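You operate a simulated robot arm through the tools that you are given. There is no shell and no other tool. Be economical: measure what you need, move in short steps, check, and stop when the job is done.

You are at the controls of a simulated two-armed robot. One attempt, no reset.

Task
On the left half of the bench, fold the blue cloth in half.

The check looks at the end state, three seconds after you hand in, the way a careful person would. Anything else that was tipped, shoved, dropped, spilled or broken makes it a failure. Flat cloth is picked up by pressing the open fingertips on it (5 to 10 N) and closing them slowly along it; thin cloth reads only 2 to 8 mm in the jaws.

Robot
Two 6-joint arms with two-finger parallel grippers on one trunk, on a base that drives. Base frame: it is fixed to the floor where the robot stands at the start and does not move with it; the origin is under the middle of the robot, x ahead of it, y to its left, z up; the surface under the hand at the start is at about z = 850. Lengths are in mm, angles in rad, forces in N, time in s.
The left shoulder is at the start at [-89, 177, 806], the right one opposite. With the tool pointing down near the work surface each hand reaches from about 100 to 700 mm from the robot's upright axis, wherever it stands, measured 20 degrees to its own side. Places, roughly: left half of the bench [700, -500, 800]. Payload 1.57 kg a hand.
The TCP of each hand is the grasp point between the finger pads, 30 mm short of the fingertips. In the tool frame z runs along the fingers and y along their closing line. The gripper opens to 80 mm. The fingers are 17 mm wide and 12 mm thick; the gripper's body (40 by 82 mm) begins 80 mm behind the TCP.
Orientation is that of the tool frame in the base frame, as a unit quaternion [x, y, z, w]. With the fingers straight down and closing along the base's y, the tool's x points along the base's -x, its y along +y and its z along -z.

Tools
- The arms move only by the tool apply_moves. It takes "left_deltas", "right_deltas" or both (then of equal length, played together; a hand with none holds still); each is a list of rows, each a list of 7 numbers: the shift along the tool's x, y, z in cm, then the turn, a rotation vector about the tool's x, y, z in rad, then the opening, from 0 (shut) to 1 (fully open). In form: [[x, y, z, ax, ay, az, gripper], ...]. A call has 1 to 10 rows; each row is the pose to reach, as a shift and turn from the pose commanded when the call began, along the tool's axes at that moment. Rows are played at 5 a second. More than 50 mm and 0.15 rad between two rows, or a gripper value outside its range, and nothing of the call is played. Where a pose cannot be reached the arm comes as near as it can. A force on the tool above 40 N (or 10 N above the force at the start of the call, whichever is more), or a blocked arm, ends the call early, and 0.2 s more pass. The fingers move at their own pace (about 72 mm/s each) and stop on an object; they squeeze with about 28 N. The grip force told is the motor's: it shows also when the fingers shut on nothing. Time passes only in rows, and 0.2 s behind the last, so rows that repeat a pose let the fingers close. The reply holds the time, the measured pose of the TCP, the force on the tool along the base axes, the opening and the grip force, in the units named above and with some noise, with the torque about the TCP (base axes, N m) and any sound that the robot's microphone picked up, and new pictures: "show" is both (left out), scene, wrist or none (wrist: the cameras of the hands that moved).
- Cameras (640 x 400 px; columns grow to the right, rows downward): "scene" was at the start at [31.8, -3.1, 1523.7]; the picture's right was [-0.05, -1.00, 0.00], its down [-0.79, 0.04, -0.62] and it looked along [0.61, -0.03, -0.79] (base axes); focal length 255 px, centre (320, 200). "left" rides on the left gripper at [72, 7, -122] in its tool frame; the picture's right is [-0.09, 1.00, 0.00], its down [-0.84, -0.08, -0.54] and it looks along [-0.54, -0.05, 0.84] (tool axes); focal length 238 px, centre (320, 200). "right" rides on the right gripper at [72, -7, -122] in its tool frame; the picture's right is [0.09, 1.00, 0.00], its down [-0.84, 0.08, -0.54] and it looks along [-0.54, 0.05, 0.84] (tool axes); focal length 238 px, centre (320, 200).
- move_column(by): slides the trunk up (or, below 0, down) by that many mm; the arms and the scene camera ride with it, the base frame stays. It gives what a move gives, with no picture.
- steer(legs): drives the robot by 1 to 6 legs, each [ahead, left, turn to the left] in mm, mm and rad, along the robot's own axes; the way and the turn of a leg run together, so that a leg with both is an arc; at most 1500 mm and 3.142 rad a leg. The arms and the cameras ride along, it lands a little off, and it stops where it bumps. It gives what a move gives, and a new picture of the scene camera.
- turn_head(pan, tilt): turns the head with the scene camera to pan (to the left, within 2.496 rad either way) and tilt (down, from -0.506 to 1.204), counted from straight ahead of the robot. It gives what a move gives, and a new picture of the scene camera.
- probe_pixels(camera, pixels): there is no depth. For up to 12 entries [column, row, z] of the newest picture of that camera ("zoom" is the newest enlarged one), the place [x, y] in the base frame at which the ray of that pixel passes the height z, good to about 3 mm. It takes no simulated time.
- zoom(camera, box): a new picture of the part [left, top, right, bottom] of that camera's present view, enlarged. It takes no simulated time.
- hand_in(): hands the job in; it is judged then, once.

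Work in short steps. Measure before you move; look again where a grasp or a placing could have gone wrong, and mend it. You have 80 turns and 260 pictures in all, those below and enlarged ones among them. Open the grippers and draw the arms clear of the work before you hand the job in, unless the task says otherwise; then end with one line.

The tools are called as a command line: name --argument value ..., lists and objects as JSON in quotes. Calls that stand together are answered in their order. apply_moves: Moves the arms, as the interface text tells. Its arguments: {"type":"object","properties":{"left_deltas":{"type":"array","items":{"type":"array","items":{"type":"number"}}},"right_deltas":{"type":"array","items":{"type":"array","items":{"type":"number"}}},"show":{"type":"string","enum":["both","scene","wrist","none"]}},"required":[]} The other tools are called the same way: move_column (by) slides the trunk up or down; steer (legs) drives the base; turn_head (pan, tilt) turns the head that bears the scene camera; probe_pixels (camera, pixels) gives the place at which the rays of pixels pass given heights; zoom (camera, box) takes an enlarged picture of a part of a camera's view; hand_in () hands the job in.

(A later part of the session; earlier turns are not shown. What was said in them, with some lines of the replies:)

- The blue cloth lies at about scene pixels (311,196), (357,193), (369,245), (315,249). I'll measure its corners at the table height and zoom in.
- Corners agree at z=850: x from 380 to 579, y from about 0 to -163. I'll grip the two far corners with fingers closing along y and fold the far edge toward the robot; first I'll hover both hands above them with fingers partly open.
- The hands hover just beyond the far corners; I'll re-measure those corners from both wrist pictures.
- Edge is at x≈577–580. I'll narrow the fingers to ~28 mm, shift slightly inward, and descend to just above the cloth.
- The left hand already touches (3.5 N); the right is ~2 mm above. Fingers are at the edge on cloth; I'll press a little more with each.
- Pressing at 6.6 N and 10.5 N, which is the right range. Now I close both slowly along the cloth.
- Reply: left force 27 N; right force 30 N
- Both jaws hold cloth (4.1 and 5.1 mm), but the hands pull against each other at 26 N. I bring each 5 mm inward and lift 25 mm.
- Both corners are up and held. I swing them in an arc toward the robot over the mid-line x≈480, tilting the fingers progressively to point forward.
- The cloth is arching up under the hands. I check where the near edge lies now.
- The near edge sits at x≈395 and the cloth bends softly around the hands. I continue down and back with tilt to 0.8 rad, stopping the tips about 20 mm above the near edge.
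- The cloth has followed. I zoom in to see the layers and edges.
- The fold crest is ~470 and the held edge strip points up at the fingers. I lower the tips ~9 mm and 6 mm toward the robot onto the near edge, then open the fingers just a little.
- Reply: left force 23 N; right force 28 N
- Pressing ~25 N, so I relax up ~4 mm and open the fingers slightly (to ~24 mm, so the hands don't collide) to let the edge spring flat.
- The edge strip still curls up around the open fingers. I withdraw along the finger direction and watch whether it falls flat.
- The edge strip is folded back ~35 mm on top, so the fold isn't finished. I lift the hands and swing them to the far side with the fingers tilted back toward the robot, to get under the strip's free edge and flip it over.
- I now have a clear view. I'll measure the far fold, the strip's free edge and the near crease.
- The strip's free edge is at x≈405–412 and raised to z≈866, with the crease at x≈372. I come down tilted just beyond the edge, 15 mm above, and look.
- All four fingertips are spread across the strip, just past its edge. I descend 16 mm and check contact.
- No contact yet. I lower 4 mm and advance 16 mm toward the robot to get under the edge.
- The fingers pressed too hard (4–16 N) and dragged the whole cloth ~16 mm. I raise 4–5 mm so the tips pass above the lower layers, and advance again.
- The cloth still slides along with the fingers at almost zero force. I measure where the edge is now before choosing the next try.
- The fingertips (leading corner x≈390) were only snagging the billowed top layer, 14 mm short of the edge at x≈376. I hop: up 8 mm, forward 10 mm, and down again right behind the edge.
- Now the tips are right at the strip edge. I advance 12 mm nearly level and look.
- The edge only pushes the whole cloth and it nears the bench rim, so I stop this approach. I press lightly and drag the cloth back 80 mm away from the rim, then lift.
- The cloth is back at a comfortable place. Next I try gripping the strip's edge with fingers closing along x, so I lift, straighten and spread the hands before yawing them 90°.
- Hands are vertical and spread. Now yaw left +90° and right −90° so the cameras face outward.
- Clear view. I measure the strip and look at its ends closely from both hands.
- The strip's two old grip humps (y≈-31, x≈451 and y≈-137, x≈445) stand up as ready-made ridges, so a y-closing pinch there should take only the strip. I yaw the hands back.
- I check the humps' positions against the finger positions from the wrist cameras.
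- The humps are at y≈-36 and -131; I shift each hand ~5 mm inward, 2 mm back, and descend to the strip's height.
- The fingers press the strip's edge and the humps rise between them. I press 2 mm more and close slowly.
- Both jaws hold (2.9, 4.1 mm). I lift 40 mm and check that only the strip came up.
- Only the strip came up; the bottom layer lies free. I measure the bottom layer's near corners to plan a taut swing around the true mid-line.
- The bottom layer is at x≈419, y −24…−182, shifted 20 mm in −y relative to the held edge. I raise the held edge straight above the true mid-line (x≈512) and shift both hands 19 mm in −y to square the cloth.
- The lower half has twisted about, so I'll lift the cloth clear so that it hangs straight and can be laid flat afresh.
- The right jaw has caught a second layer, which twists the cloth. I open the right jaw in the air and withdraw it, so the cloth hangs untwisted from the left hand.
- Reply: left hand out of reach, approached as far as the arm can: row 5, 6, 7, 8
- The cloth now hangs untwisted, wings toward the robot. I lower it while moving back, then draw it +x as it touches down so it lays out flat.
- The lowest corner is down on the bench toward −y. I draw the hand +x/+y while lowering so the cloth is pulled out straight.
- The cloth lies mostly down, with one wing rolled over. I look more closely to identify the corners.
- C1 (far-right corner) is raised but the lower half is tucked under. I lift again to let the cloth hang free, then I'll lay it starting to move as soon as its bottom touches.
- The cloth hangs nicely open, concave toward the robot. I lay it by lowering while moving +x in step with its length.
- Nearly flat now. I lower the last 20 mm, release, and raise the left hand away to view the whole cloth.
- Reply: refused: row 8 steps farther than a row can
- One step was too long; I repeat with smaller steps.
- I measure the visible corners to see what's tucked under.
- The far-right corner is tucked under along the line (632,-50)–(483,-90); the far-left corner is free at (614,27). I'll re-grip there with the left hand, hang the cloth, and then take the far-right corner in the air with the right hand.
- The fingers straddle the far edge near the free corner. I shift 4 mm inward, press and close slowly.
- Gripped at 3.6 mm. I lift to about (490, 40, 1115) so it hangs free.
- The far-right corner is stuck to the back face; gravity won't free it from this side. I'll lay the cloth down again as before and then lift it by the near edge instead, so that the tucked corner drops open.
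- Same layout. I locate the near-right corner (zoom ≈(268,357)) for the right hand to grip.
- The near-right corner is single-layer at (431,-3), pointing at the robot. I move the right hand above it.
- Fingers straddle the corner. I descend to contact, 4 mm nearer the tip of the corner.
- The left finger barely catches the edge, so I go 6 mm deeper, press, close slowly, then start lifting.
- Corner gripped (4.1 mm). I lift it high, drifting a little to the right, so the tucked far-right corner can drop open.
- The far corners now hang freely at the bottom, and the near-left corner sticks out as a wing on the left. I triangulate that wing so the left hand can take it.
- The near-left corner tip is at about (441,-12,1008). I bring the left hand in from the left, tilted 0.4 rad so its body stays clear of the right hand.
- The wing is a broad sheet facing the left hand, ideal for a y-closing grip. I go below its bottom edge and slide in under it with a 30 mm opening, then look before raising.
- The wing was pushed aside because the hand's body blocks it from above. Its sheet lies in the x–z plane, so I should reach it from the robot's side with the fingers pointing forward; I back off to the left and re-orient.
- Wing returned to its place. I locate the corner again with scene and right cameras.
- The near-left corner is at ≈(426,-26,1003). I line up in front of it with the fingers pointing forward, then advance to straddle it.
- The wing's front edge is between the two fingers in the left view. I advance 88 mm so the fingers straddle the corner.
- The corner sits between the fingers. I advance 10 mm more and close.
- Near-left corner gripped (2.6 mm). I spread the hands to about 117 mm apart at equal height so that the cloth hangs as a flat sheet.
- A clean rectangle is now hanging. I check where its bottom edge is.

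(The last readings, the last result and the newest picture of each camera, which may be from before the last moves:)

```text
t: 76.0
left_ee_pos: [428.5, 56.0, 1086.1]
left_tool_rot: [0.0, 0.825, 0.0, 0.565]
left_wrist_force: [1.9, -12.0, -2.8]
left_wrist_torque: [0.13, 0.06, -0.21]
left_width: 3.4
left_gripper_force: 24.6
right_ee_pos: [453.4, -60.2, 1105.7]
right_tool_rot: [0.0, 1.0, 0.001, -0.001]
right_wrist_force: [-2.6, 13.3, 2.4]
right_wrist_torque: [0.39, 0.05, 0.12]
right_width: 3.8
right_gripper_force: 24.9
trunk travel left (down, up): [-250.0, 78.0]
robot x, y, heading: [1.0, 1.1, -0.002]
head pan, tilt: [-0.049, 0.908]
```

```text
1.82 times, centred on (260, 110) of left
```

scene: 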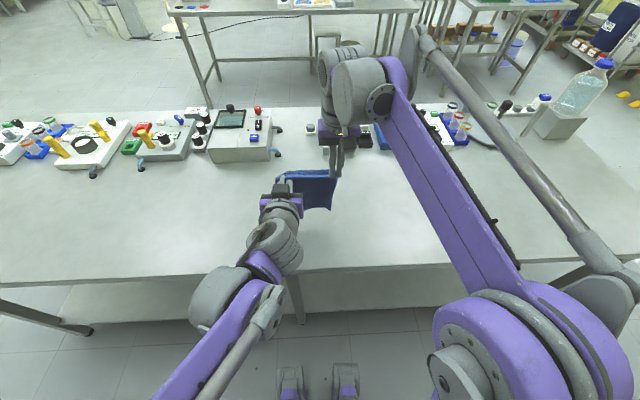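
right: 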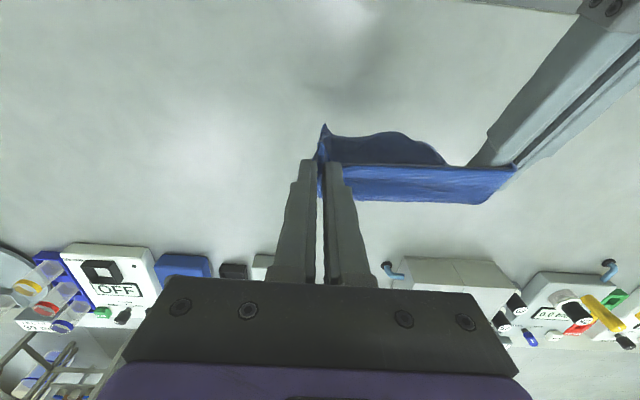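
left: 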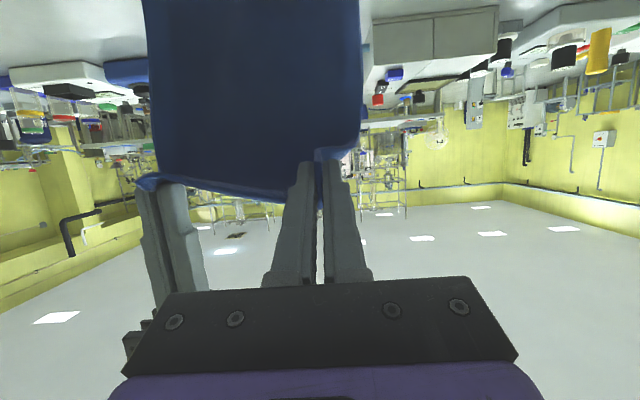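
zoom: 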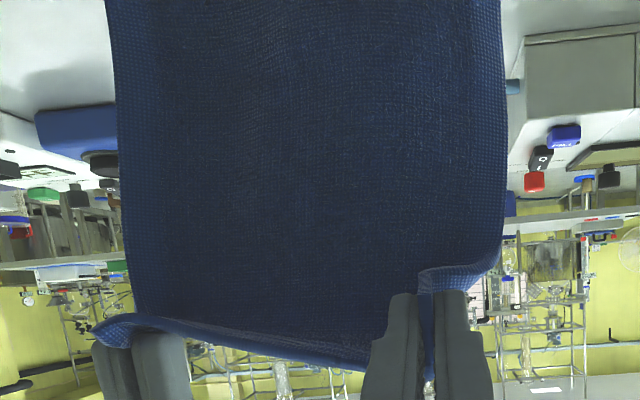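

The bottom edge is at x≈475, z≈905 and curls slightly toward the robot. I lower the sheet until it touches, then move +x while lowering so the lower half lies down toward the robot.

apply_moves --left_deltas '[[2.8, -0.3, 1.09, 0, 0, 0, 0], [4.95, -0.3, 2.46, 0, 0, 0, 0], [5.15, -0.3, 4.68, 0, 0, 0, 0], [5.36, -0.3, 6.91, 0, 0, 0, 0], [6.03, -0.3, 9.32, 0, 0, 0, 0], [6.03, -0.3, 9.32, 0, 0, 0, 0]]' --right_deltas '[[0, 0.1, 3, 0, 0, 0, 0], [-0.5, 0.1, 5.5, 0, 0, 0, 0], [-2.5, 0.1, 6.5, 0, 0, 0, 0], [-4.5, 0.1, 7.5, 0, 0, 0, 0], [-6.5, 0.1, 9, 0, 0, 0, 0], [-6.5, 0.1, 9, 0, 0, 0, 0]]' --show "both"

zoom --camera "scene" --box '[270, 140, 370, 240]'

zoom --camera "right" --box '[270, 60, 530, 220]'

```text
t: 77.4
left_ee_pos: [494.3, 53.1, 998.3]
left_tool_rot: [0.0, 0.825, 0.0, 0.565]
left_wrist_force: [1.2, -6.2, -1.0]
left_wrist_torque: [0.08, 0.01, -0.1]
left_width: 2.9
left_gripper_force: 24.1
right_ee_pos: [517.4, -59.2, 1014.9]
right_tool_rot: [0.0, 1.0, 0.0, 0.001]
right_wrist_force: [-1.3, 5.7, 1.5]
right_wrist_torque: [0.23, 0.01, 0.07]
right_width: 4.1
right_gripper_force: 24.8
trunk travel left (down, up): [-250.0, 78.0]
robot x, y, heading: [3.9, 3.2, -0.0]
head pan, tilt: [-0.049, 0.908]
```

scene: 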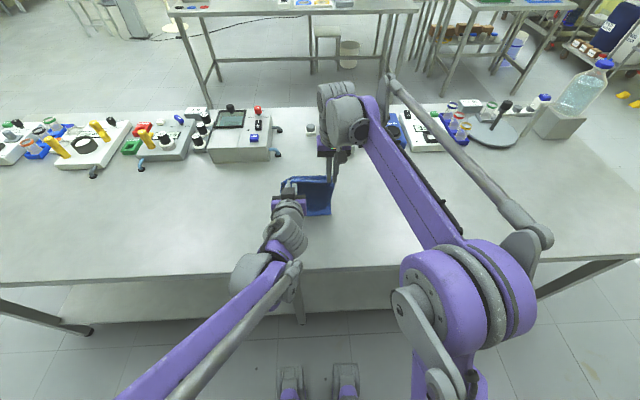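
right: 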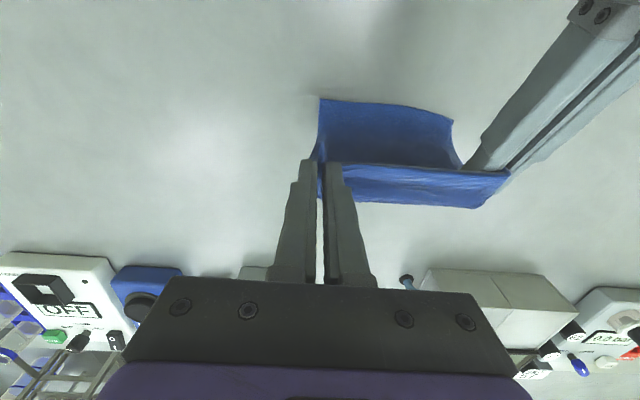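
left: 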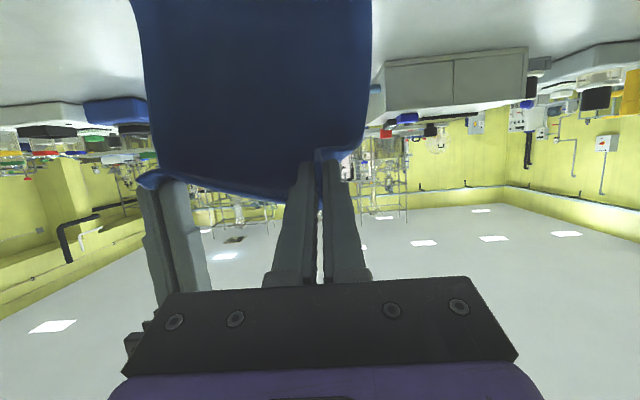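

```text
4.00 times, centred on (320, 190) of scene
```

zoom: 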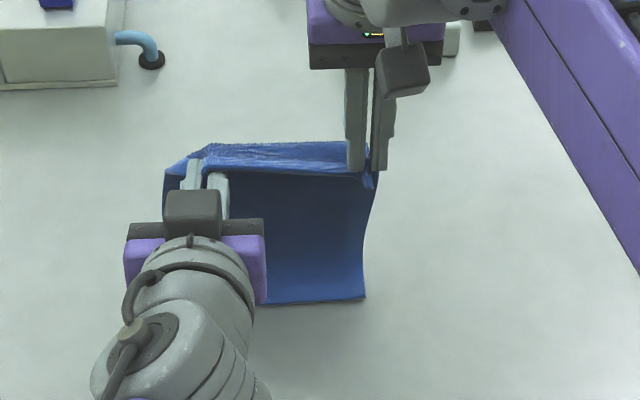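

```text
2.46 times, centred on (400, 140) of right
```

zoom: 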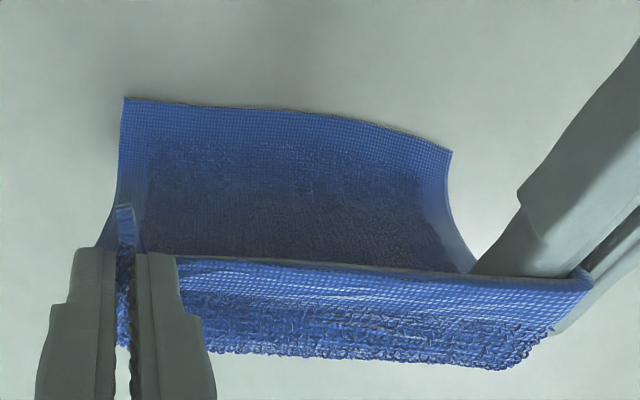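

Excellent: the free edge lies on the bench toward the robot. I measure it.

probe_pixels --camera "right" --pixels '[[320.3, 98, 852], [387, 105, 852], [453.7, 119.7, 852]]'

probe_pixels --camera "scene" --pixels '[[331.3, 214.5, 852], [306, 215.5, 852]]'

```text
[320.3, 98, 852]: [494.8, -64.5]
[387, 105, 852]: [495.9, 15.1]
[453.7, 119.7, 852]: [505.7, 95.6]
```

```text
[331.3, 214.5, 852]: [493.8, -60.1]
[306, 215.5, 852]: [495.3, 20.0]
```

The free edge spans (494,-62)–(500,97), with the held edge's centre about 12 mm further −y. I continue to above the mid-line, shifting 12 mm in +y.

apply_moves --left_deltas '[[0.8, 0.6, 2.7, 0, 0, 0, 0], [1.63, 1.2, 5.46, 0, 0, 0, 0], [1.63, 1.2, 5.46, 0, 0, 0, 0]]' --right_deltas '[[-2.2, 0.6, 1.7, 0, 0, 0, 0], [-4.5, 1.2, 3.5, 0, 0, 0, 0], [-4.5, 1.2, 3.5, 0, 0, 0, 0]]' --show "wrist"

zoom --camera "right" --box '[270, 60, 530, 220]'

zoom --camera "scene" --box '[270, 140, 370, 240]'

```text
t: 78.2
left_ee_pos: [538.7, 63.6, 961.1]
left_tool_rot: [0.0, 0.825, 0.0, 0.565]
left_wrist_force: [0.5, -6.3, -1.5]
left_wrist_torque: [0.04, 0.01, -0.06]
left_width: 3.0
left_gripper_force: 24.3
right_ee_pos: [562.7, -47.7, 981.2]
right_tool_rot: [0.0, 1.0, 0.0, 0.0]
right_wrist_force: [-0.8, 6.2, 1.5]
right_wrist_torque: [0.24, 0.05, 0.08]
right_width: 3.8
right_gripper_force: 24.8
trunk travel left (down, up): [-250.0, 78.0]
robot x, y, heading: [1.4, 2.6, -0.003]
head pan, tilt: [-0.049, 0.908]
```

right: 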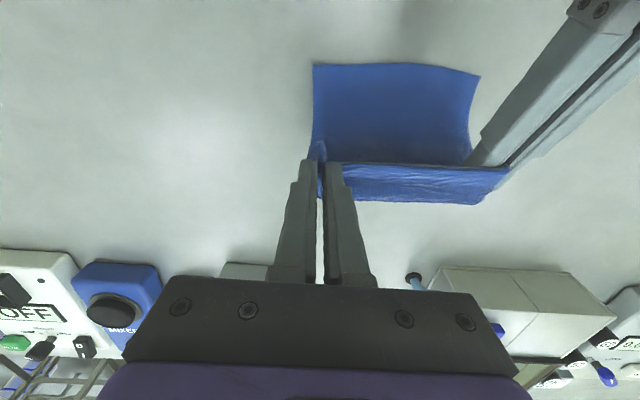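
left: 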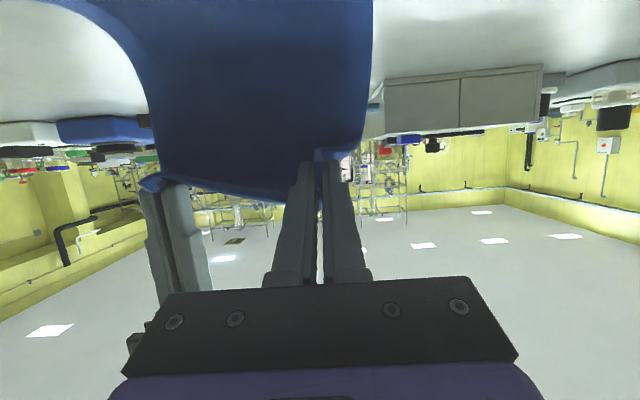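

```text
2.46 times, centred on (400, 140) of right
```

zoom: 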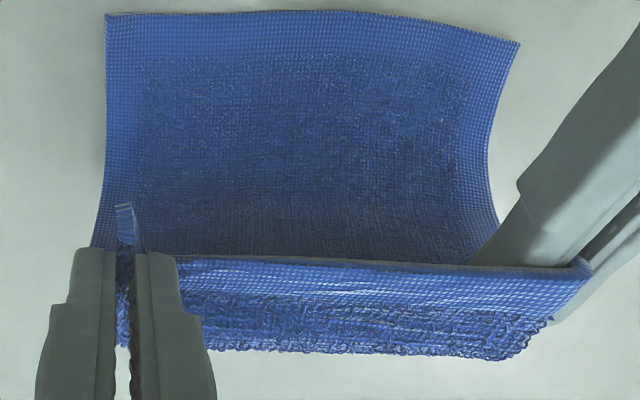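

```text
4.00 times, centred on (320, 190) of scene
```

zoom: 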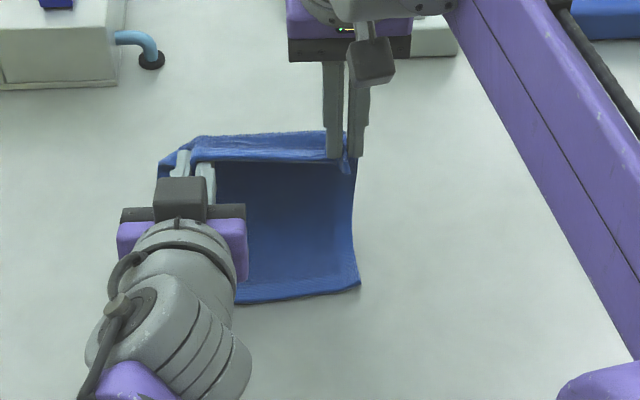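

Half the cloth lies neatly. One quick measurement of the free edge for the final target.

probe_pixels --camera "right" --pixels '[[312.6, 63.6, 852], [390, 64, 852], [481.3, 76.2, 852], [320, 143, 955], [328, 165, 958], [508, 170, 952]]'

probe_pixels --camera "scene" --pixels '[[330, 211.5, 852], [299, 215, 852], [326, 180.5, 955], [290, 180, 952]]'

```text
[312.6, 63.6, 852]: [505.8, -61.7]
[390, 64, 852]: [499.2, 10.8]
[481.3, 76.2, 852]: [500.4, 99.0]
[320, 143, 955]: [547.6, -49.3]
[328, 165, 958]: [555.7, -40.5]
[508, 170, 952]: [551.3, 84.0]
```

```text
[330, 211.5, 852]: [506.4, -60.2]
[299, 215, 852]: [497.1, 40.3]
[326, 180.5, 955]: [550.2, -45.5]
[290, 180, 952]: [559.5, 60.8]
```

The held edge should move 52 mm toward the robot and down ~90 mm. I swing it over, reducing the left hand's tilt to 0.7 rad to keep its camera off the bench.

apply_moves --left_deltas '[[1.04, 0, -0.46, 0, 0.1, 0, 0], [2.96, 0, -0.99, 0, 0.2, 0, 0], [5.03, 0, -1.37, 0, 0.3, 0, 0], [6.88, 0, -1.4, 0, 0.4, 0, 0], [8.17, 0, -1.41, 0, 0.5, 0, 0], [8.17, 0, -1.41, 0, 0.5, 0, 0]]' --right_deltas '[[1.0, 0, 1.0, 0, 0, 0, 0], [2.5, 0, 3.0, 0, 0, 0, 0], [3.8, 0, 5.2, 0, 0, 0, 0], [4.7, 0, 7.3, 0, 0, 0, 0], [5.2, 0, 8.8, 0, 0, 0, 0], [5.2, 0, 8.8, 0, 0, 0, 0]]' --show "wrist"

zoom --camera "right" --box '[270, 60, 530, 220]'

zoom --camera "scene" --box '[270, 140, 370, 240]'

```text
t: 79.6
left_ee_pos: [495.7, 64.5, 889.7]
left_tool_rot: [0.0, 0.939, -0.001, 0.343]
left_wrist_force: [0.8, -8.1, -2.4]
left_wrist_torque: [0.02, 0.03, -0.14]
left_width: 3.0
left_gripper_force: 24.5
right_ee_pos: [511.2, -48.1, 892.0]
right_tool_rot: [0.0, 1.0, -0.001, 0.0]
right_wrist_force: [-0.2, 7.6, 2.4]
right_wrist_torque: [0.33, -0.02, 0.09]
right_width: 3.7
right_gripper_force: 24.5
trunk travel left (down, up): [-250.0, 78.0]
robot x, y, heading: [-1.7, -0.8, 0.001]
head pan, tilt: [-0.049, 0.908]
```

right: 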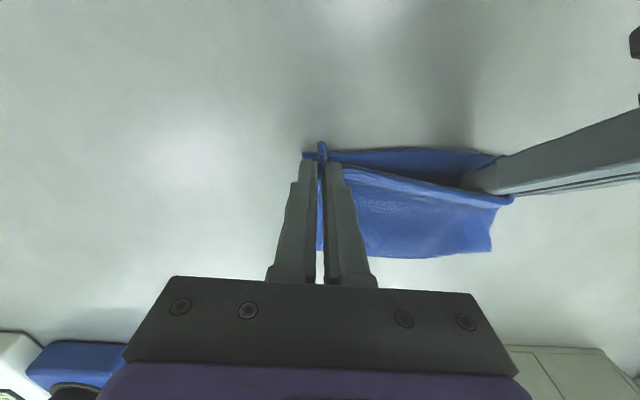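
left: 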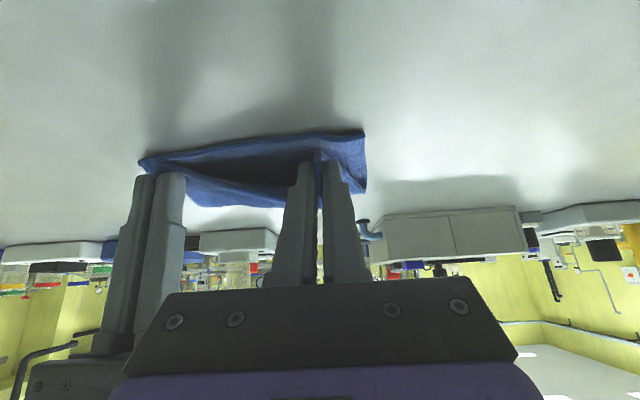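

```text
2.46 times, centred on (400, 140) of right
```

zoom: 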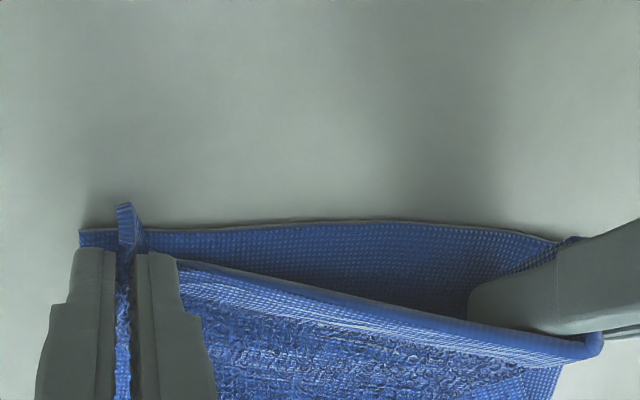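

```text
4.00 times, centred on (320, 190) of scene
```

zoom: 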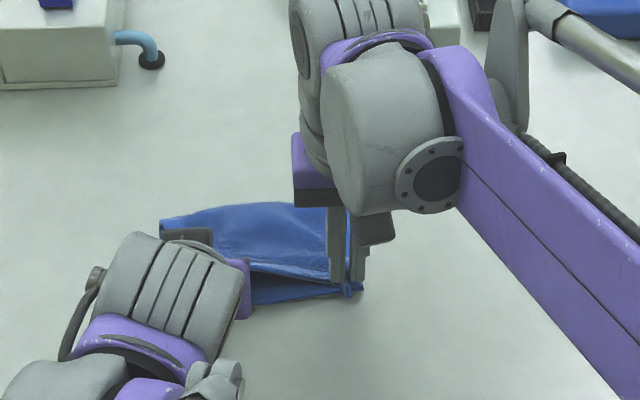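

The fold is lying well; right side aligned, but the left held edge lags behind the lower edge. I measure the gap.

probe_pixels --camera "right" --pixels '[[303, 154, 852], [385, 148, 852], [497, 156, 852], [340, 166, 870], [430, 182, 868], [512, 199, 866], [321, 143, 870]]'

probe_pixels --camera "left" --pixels '[[363, 130, 852], [140, 162, 852], [250, 140, 852]]'

zoom --camera "left" --box '[120, 90, 400, 250]'

```text
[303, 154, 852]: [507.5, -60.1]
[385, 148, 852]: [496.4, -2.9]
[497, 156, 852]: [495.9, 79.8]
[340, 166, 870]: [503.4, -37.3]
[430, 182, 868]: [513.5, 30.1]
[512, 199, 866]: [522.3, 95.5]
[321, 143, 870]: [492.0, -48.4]
```

```text
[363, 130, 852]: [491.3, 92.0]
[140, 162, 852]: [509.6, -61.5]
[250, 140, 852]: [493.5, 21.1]
```

```text
2.29 times, centred on (260, 170) of left
```

zoom: 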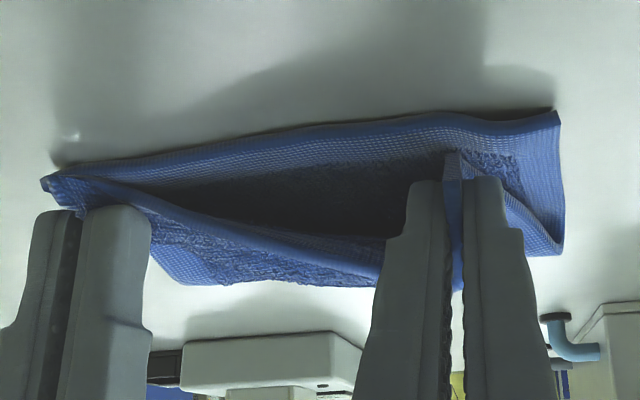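

Left held edge is ~24 mm short. I bring the left hand 24 mm nearer the robot and lower both hands the last few mm, then release both gently.

apply_moves --left_deltas '[[1.0, 0, -0.7, 0, 0, 0, 0], [1.9, 0, -1.3, 0, 0, 0, 0], [2.16, 0, -1.16, 0, 0, 0, 0], [2.16, 0, -1.16, 0, 0, 0, 0], [2.16, 0, -1.16, 0, 0, 0, 0.1], [2.16, 0, -1.16, 0, 0, 0, 0.25], [2.16, 0, -1.16, 0, 0, 0, 0.3]]' --right_deltas '[[0, 0, 0.1, 0, 0, 0, 0], [0, 0, 0.2, 0, 0, 0, 0], [0, 0, 0.3, 0, 0, 0, 0], [0, 0, 0.3, 0, 0, 0, 0], [0, 0, 0.3, 0, 0, 0, 0.1], [0, 0, 0.2, 0, 0, 0, 0.25], [0, 0, 0.1, 0, 0, 0, 0.3]]' --show "wrist"

zoom --camera "right" --box '[270, 60, 530, 220]'

zoom --camera "left" --box '[120, 90, 400, 250]'

```text
t: 81.2
left_ee_pos: [472.3, 66.0, 884.8]
left_tool_rot: [0.0, 0.939, 0.0, 0.343]
left_wrist_force: [0.2, -1.1, -0.6]
left_wrist_torque: [0.03, 0.03, -0.02]
left_width: 24.3
left_gripper_force: 0.1
right_ee_pos: [511.8, -48.2, 892.8]
right_tool_rot: [0.0, 1.0, 0.0, 0.0]
right_wrist_force: [0.1, -0.3, 0.8]
right_wrist_torque: [0.04, 0.0, 0.0]
right_width: 23.8
right_gripper_force: 0.1
trunk travel left (down, up): [-250.0, 78.0]
robot x, y, heading: [1.1, -0.9, 0.002]
head pan, tilt: [-0.049, 0.908]
```

right: 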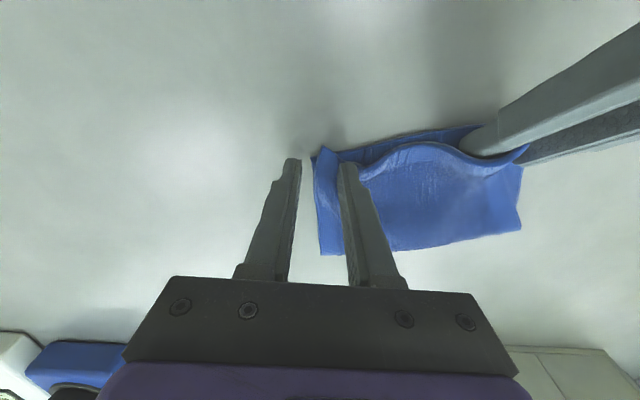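
left: 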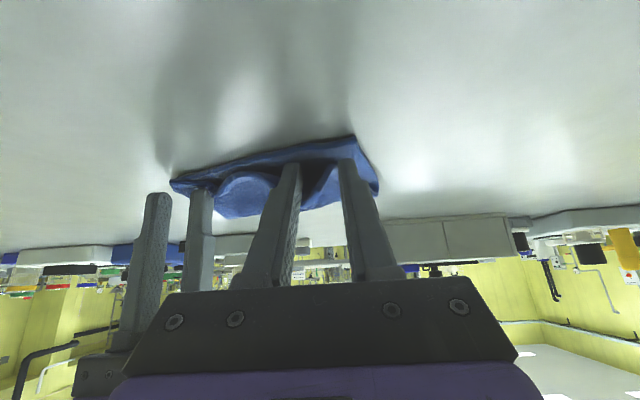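

```text
2.46 times, centred on (400, 140) of right
```

zoom: 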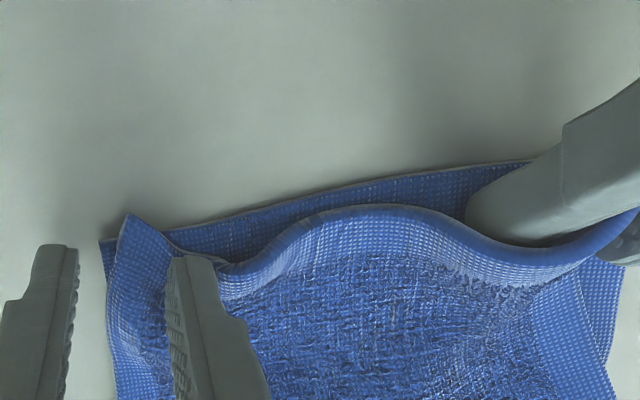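

```text
2.29 times, centred on (260, 170) of left
```

zoom: 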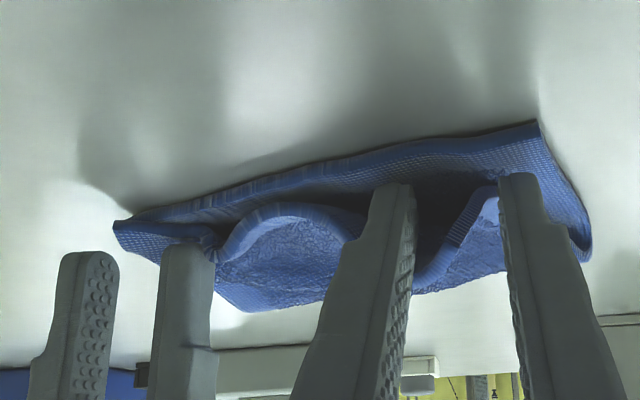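

Both released. I withdraw the left hand back along its fingers and the right hand straight up, then inspect.

apply_moves --left_deltas '[[0, 0, -2, 0, 0, 0, 0.35], [0, 0, -4.5, 0, 0, 0, 0.35], [-1.5, 1, -7.5, 0, 0, 0, 0.35], [-4, 3, -10, 0, 0, 0, 0.35], [-6, 6, -12, 0, 0, 0, 0.35], [-8, 9, -13, 0, 0, 0, 0.35]]' --right_deltas '[[0, 0, -1.5, 0, 0, 0, 0.3], [0, 0, -4, 0, 0, 0, 0.3], [0, -1, -7.5, 0, 0, 0, 0.3], [0, -4, -10, 0, 0, 0, 0.3], [0, -8, -12, 0, 0, 0, 0.3], [0, -12, -13, 0, 0, 0, 0.3]]' --show "both"

zoom --camera "scene" --box '[270, 170, 370, 240]'

zoom --camera "right" --box '[320, 40, 640, 240]'

```text
t: 82.6
left_ee_pos: [450.8, 154.7, 1034.7]
left_tool_rot: [0.0, 0.939, 0.001, 0.343]
left_wrist_force: [0.4, 0.7, -0.1]
left_wrist_torque: [0.02, 0.0, 0.0]
left_width: 28.1
left_gripper_force: 0.2
right_ee_pos: [513.0, -169.4, 1021.2]
right_tool_rot: [0.001, 1.0, 0.0, -0.001]
right_wrist_force: [-0.4, -0.4, -0.4]
right_wrist_torque: [-0.02, -0.01, 0.02]
right_width: 23.8
right_gripper_force: 0.0
trunk travel left (down, up): [-250.0, 78.0]
robot x, y, heading: [-3.1, -0.2, 0.003]
head pan, tilt: [-0.049, 0.908]
```

scene: 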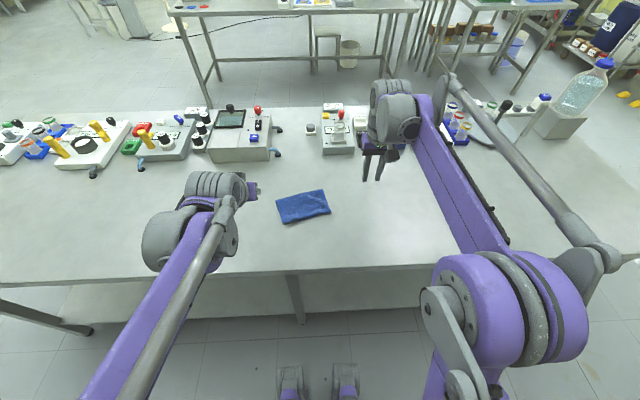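
right: 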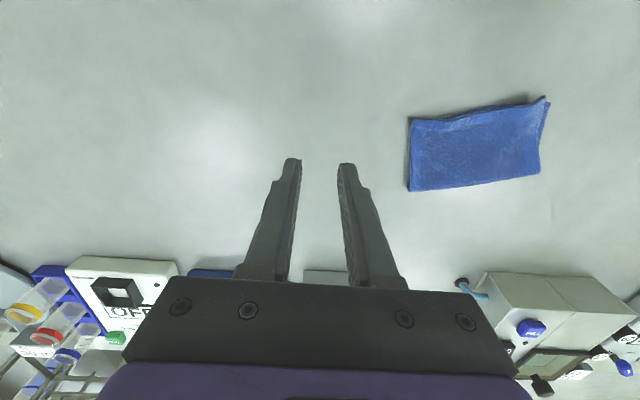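
left: 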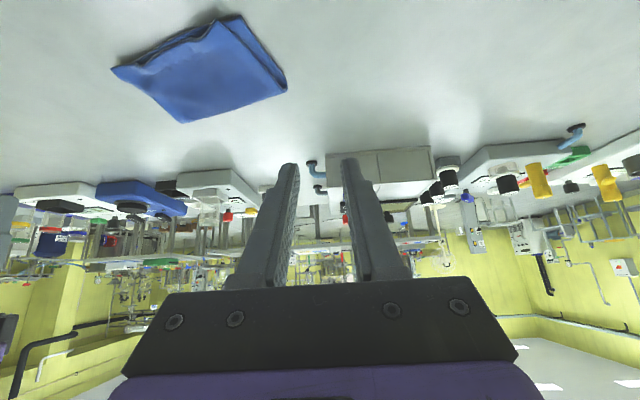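

```text
5.71 times, centred on (320, 205) of scene
```

zoom: 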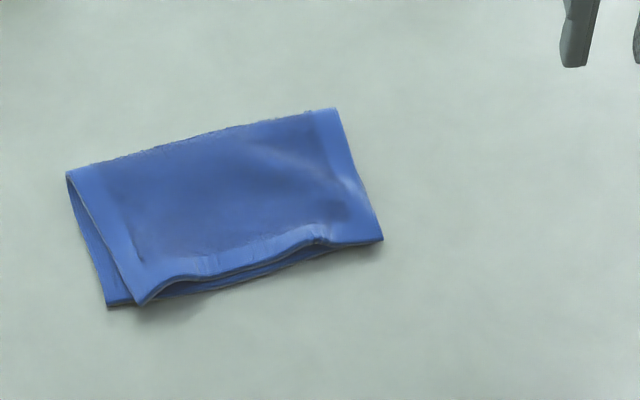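

```text
2.00 times, centred on (480, 140) of right
```

zoom: 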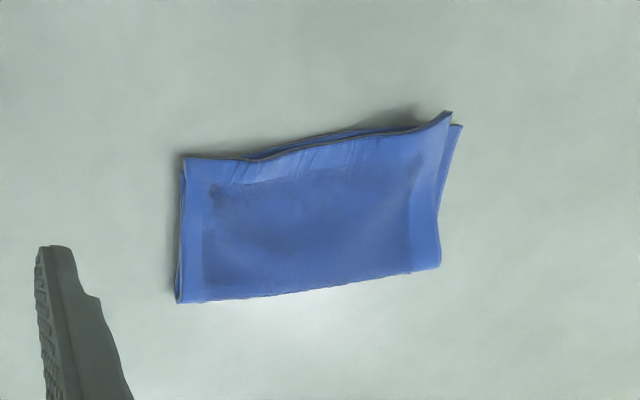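

The cloth is folded in half neatly, with the edges nearly coincident and only a slight ripple at the near edge. I open both grippers fully and draw the arms further away.

apply_moves --left_deltas '[[-1, 2, -2, 0, 0, 0, 0.6], [-2, 5, -3, 0, 0, 0, 1], [-3, 9, -4, 0, 0, 0, 1], [-3, 9, -4, 0, 0, 0, 1]]' --right_deltas '[[0, -3, -2, 0, 0, 0, 0.6], [0, -6, -4, 0, 0, 0, 1], [0, -10, -6, 0, 0, 0, 1], [0, -10, -6, 0, 0, 0, 1]]' --show "scene"

zoom --camera "scene" --box '[270, 170, 370, 240]'

probe_pixels --camera "zoom" --pixels '[[68, 173, 858], [335, 109, 858], [382, 240, 856], [140, 305, 860], [108, 307, 851]]'

```text
t: 83.6
left_ee_pos: [447.3, 246.4, 1084.2]
left_tool_rot: [0.0, 0.939, 0.0, 0.343]
left_wrist_force: [-0.2, 0.1, 0.0]
left_wrist_torque: [-0.02, -0.02, -0.01]
left_width: 80.1
left_gripper_force: 0.0
right_ee_pos: [509.1, -265.8, 1082.8]
right_tool_rot: [0.0, 1.0, -0.001, 0.0]
right_wrist_force: [0.1, -0.7, 0.4]
right_wrist_torque: [-0.02, -0.01, 0.01]
right_width: 80.0
right_gripper_force: 0.1
trunk travel left (down, up): [-250.0, 78.0]
robot x, y, heading: [-1.7, 2.1, 0.002]
head pan, tilt: [-0.049, 0.908]
```

scene: 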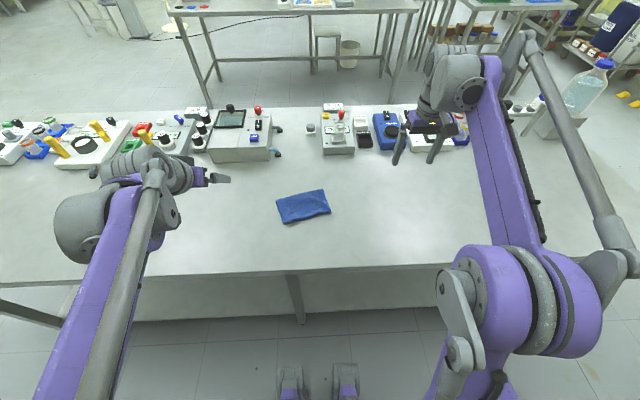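

```text
5.71 times, centred on (320, 205) of scene
```

zoom: 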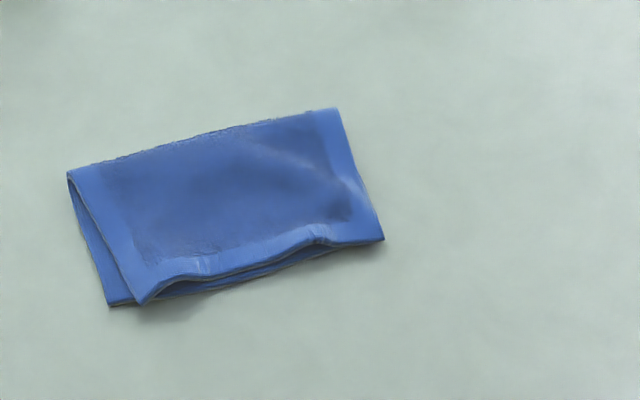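

```text
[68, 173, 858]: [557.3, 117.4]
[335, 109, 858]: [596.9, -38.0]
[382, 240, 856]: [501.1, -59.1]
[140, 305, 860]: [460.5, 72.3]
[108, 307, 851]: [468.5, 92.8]
```

The folded cloth measures about 160 × 98 mm, exactly half of the original, and nothing else was touched. The arms are clear and the grippers open, so I hand in.

hand_in

```text
The job is handed in.
```

The blue cloth is folded in half, about 160 × 98 mm. The top layer sits about 20 mm in from the bottom layer at the near-left corner, and there is a slight ripple along the near edge. The folded cloth ended up about 10 cm to the left of where it started. I saw nothing else on the bench disturbed, and the job is handed in with the grippers open and the arms clear.
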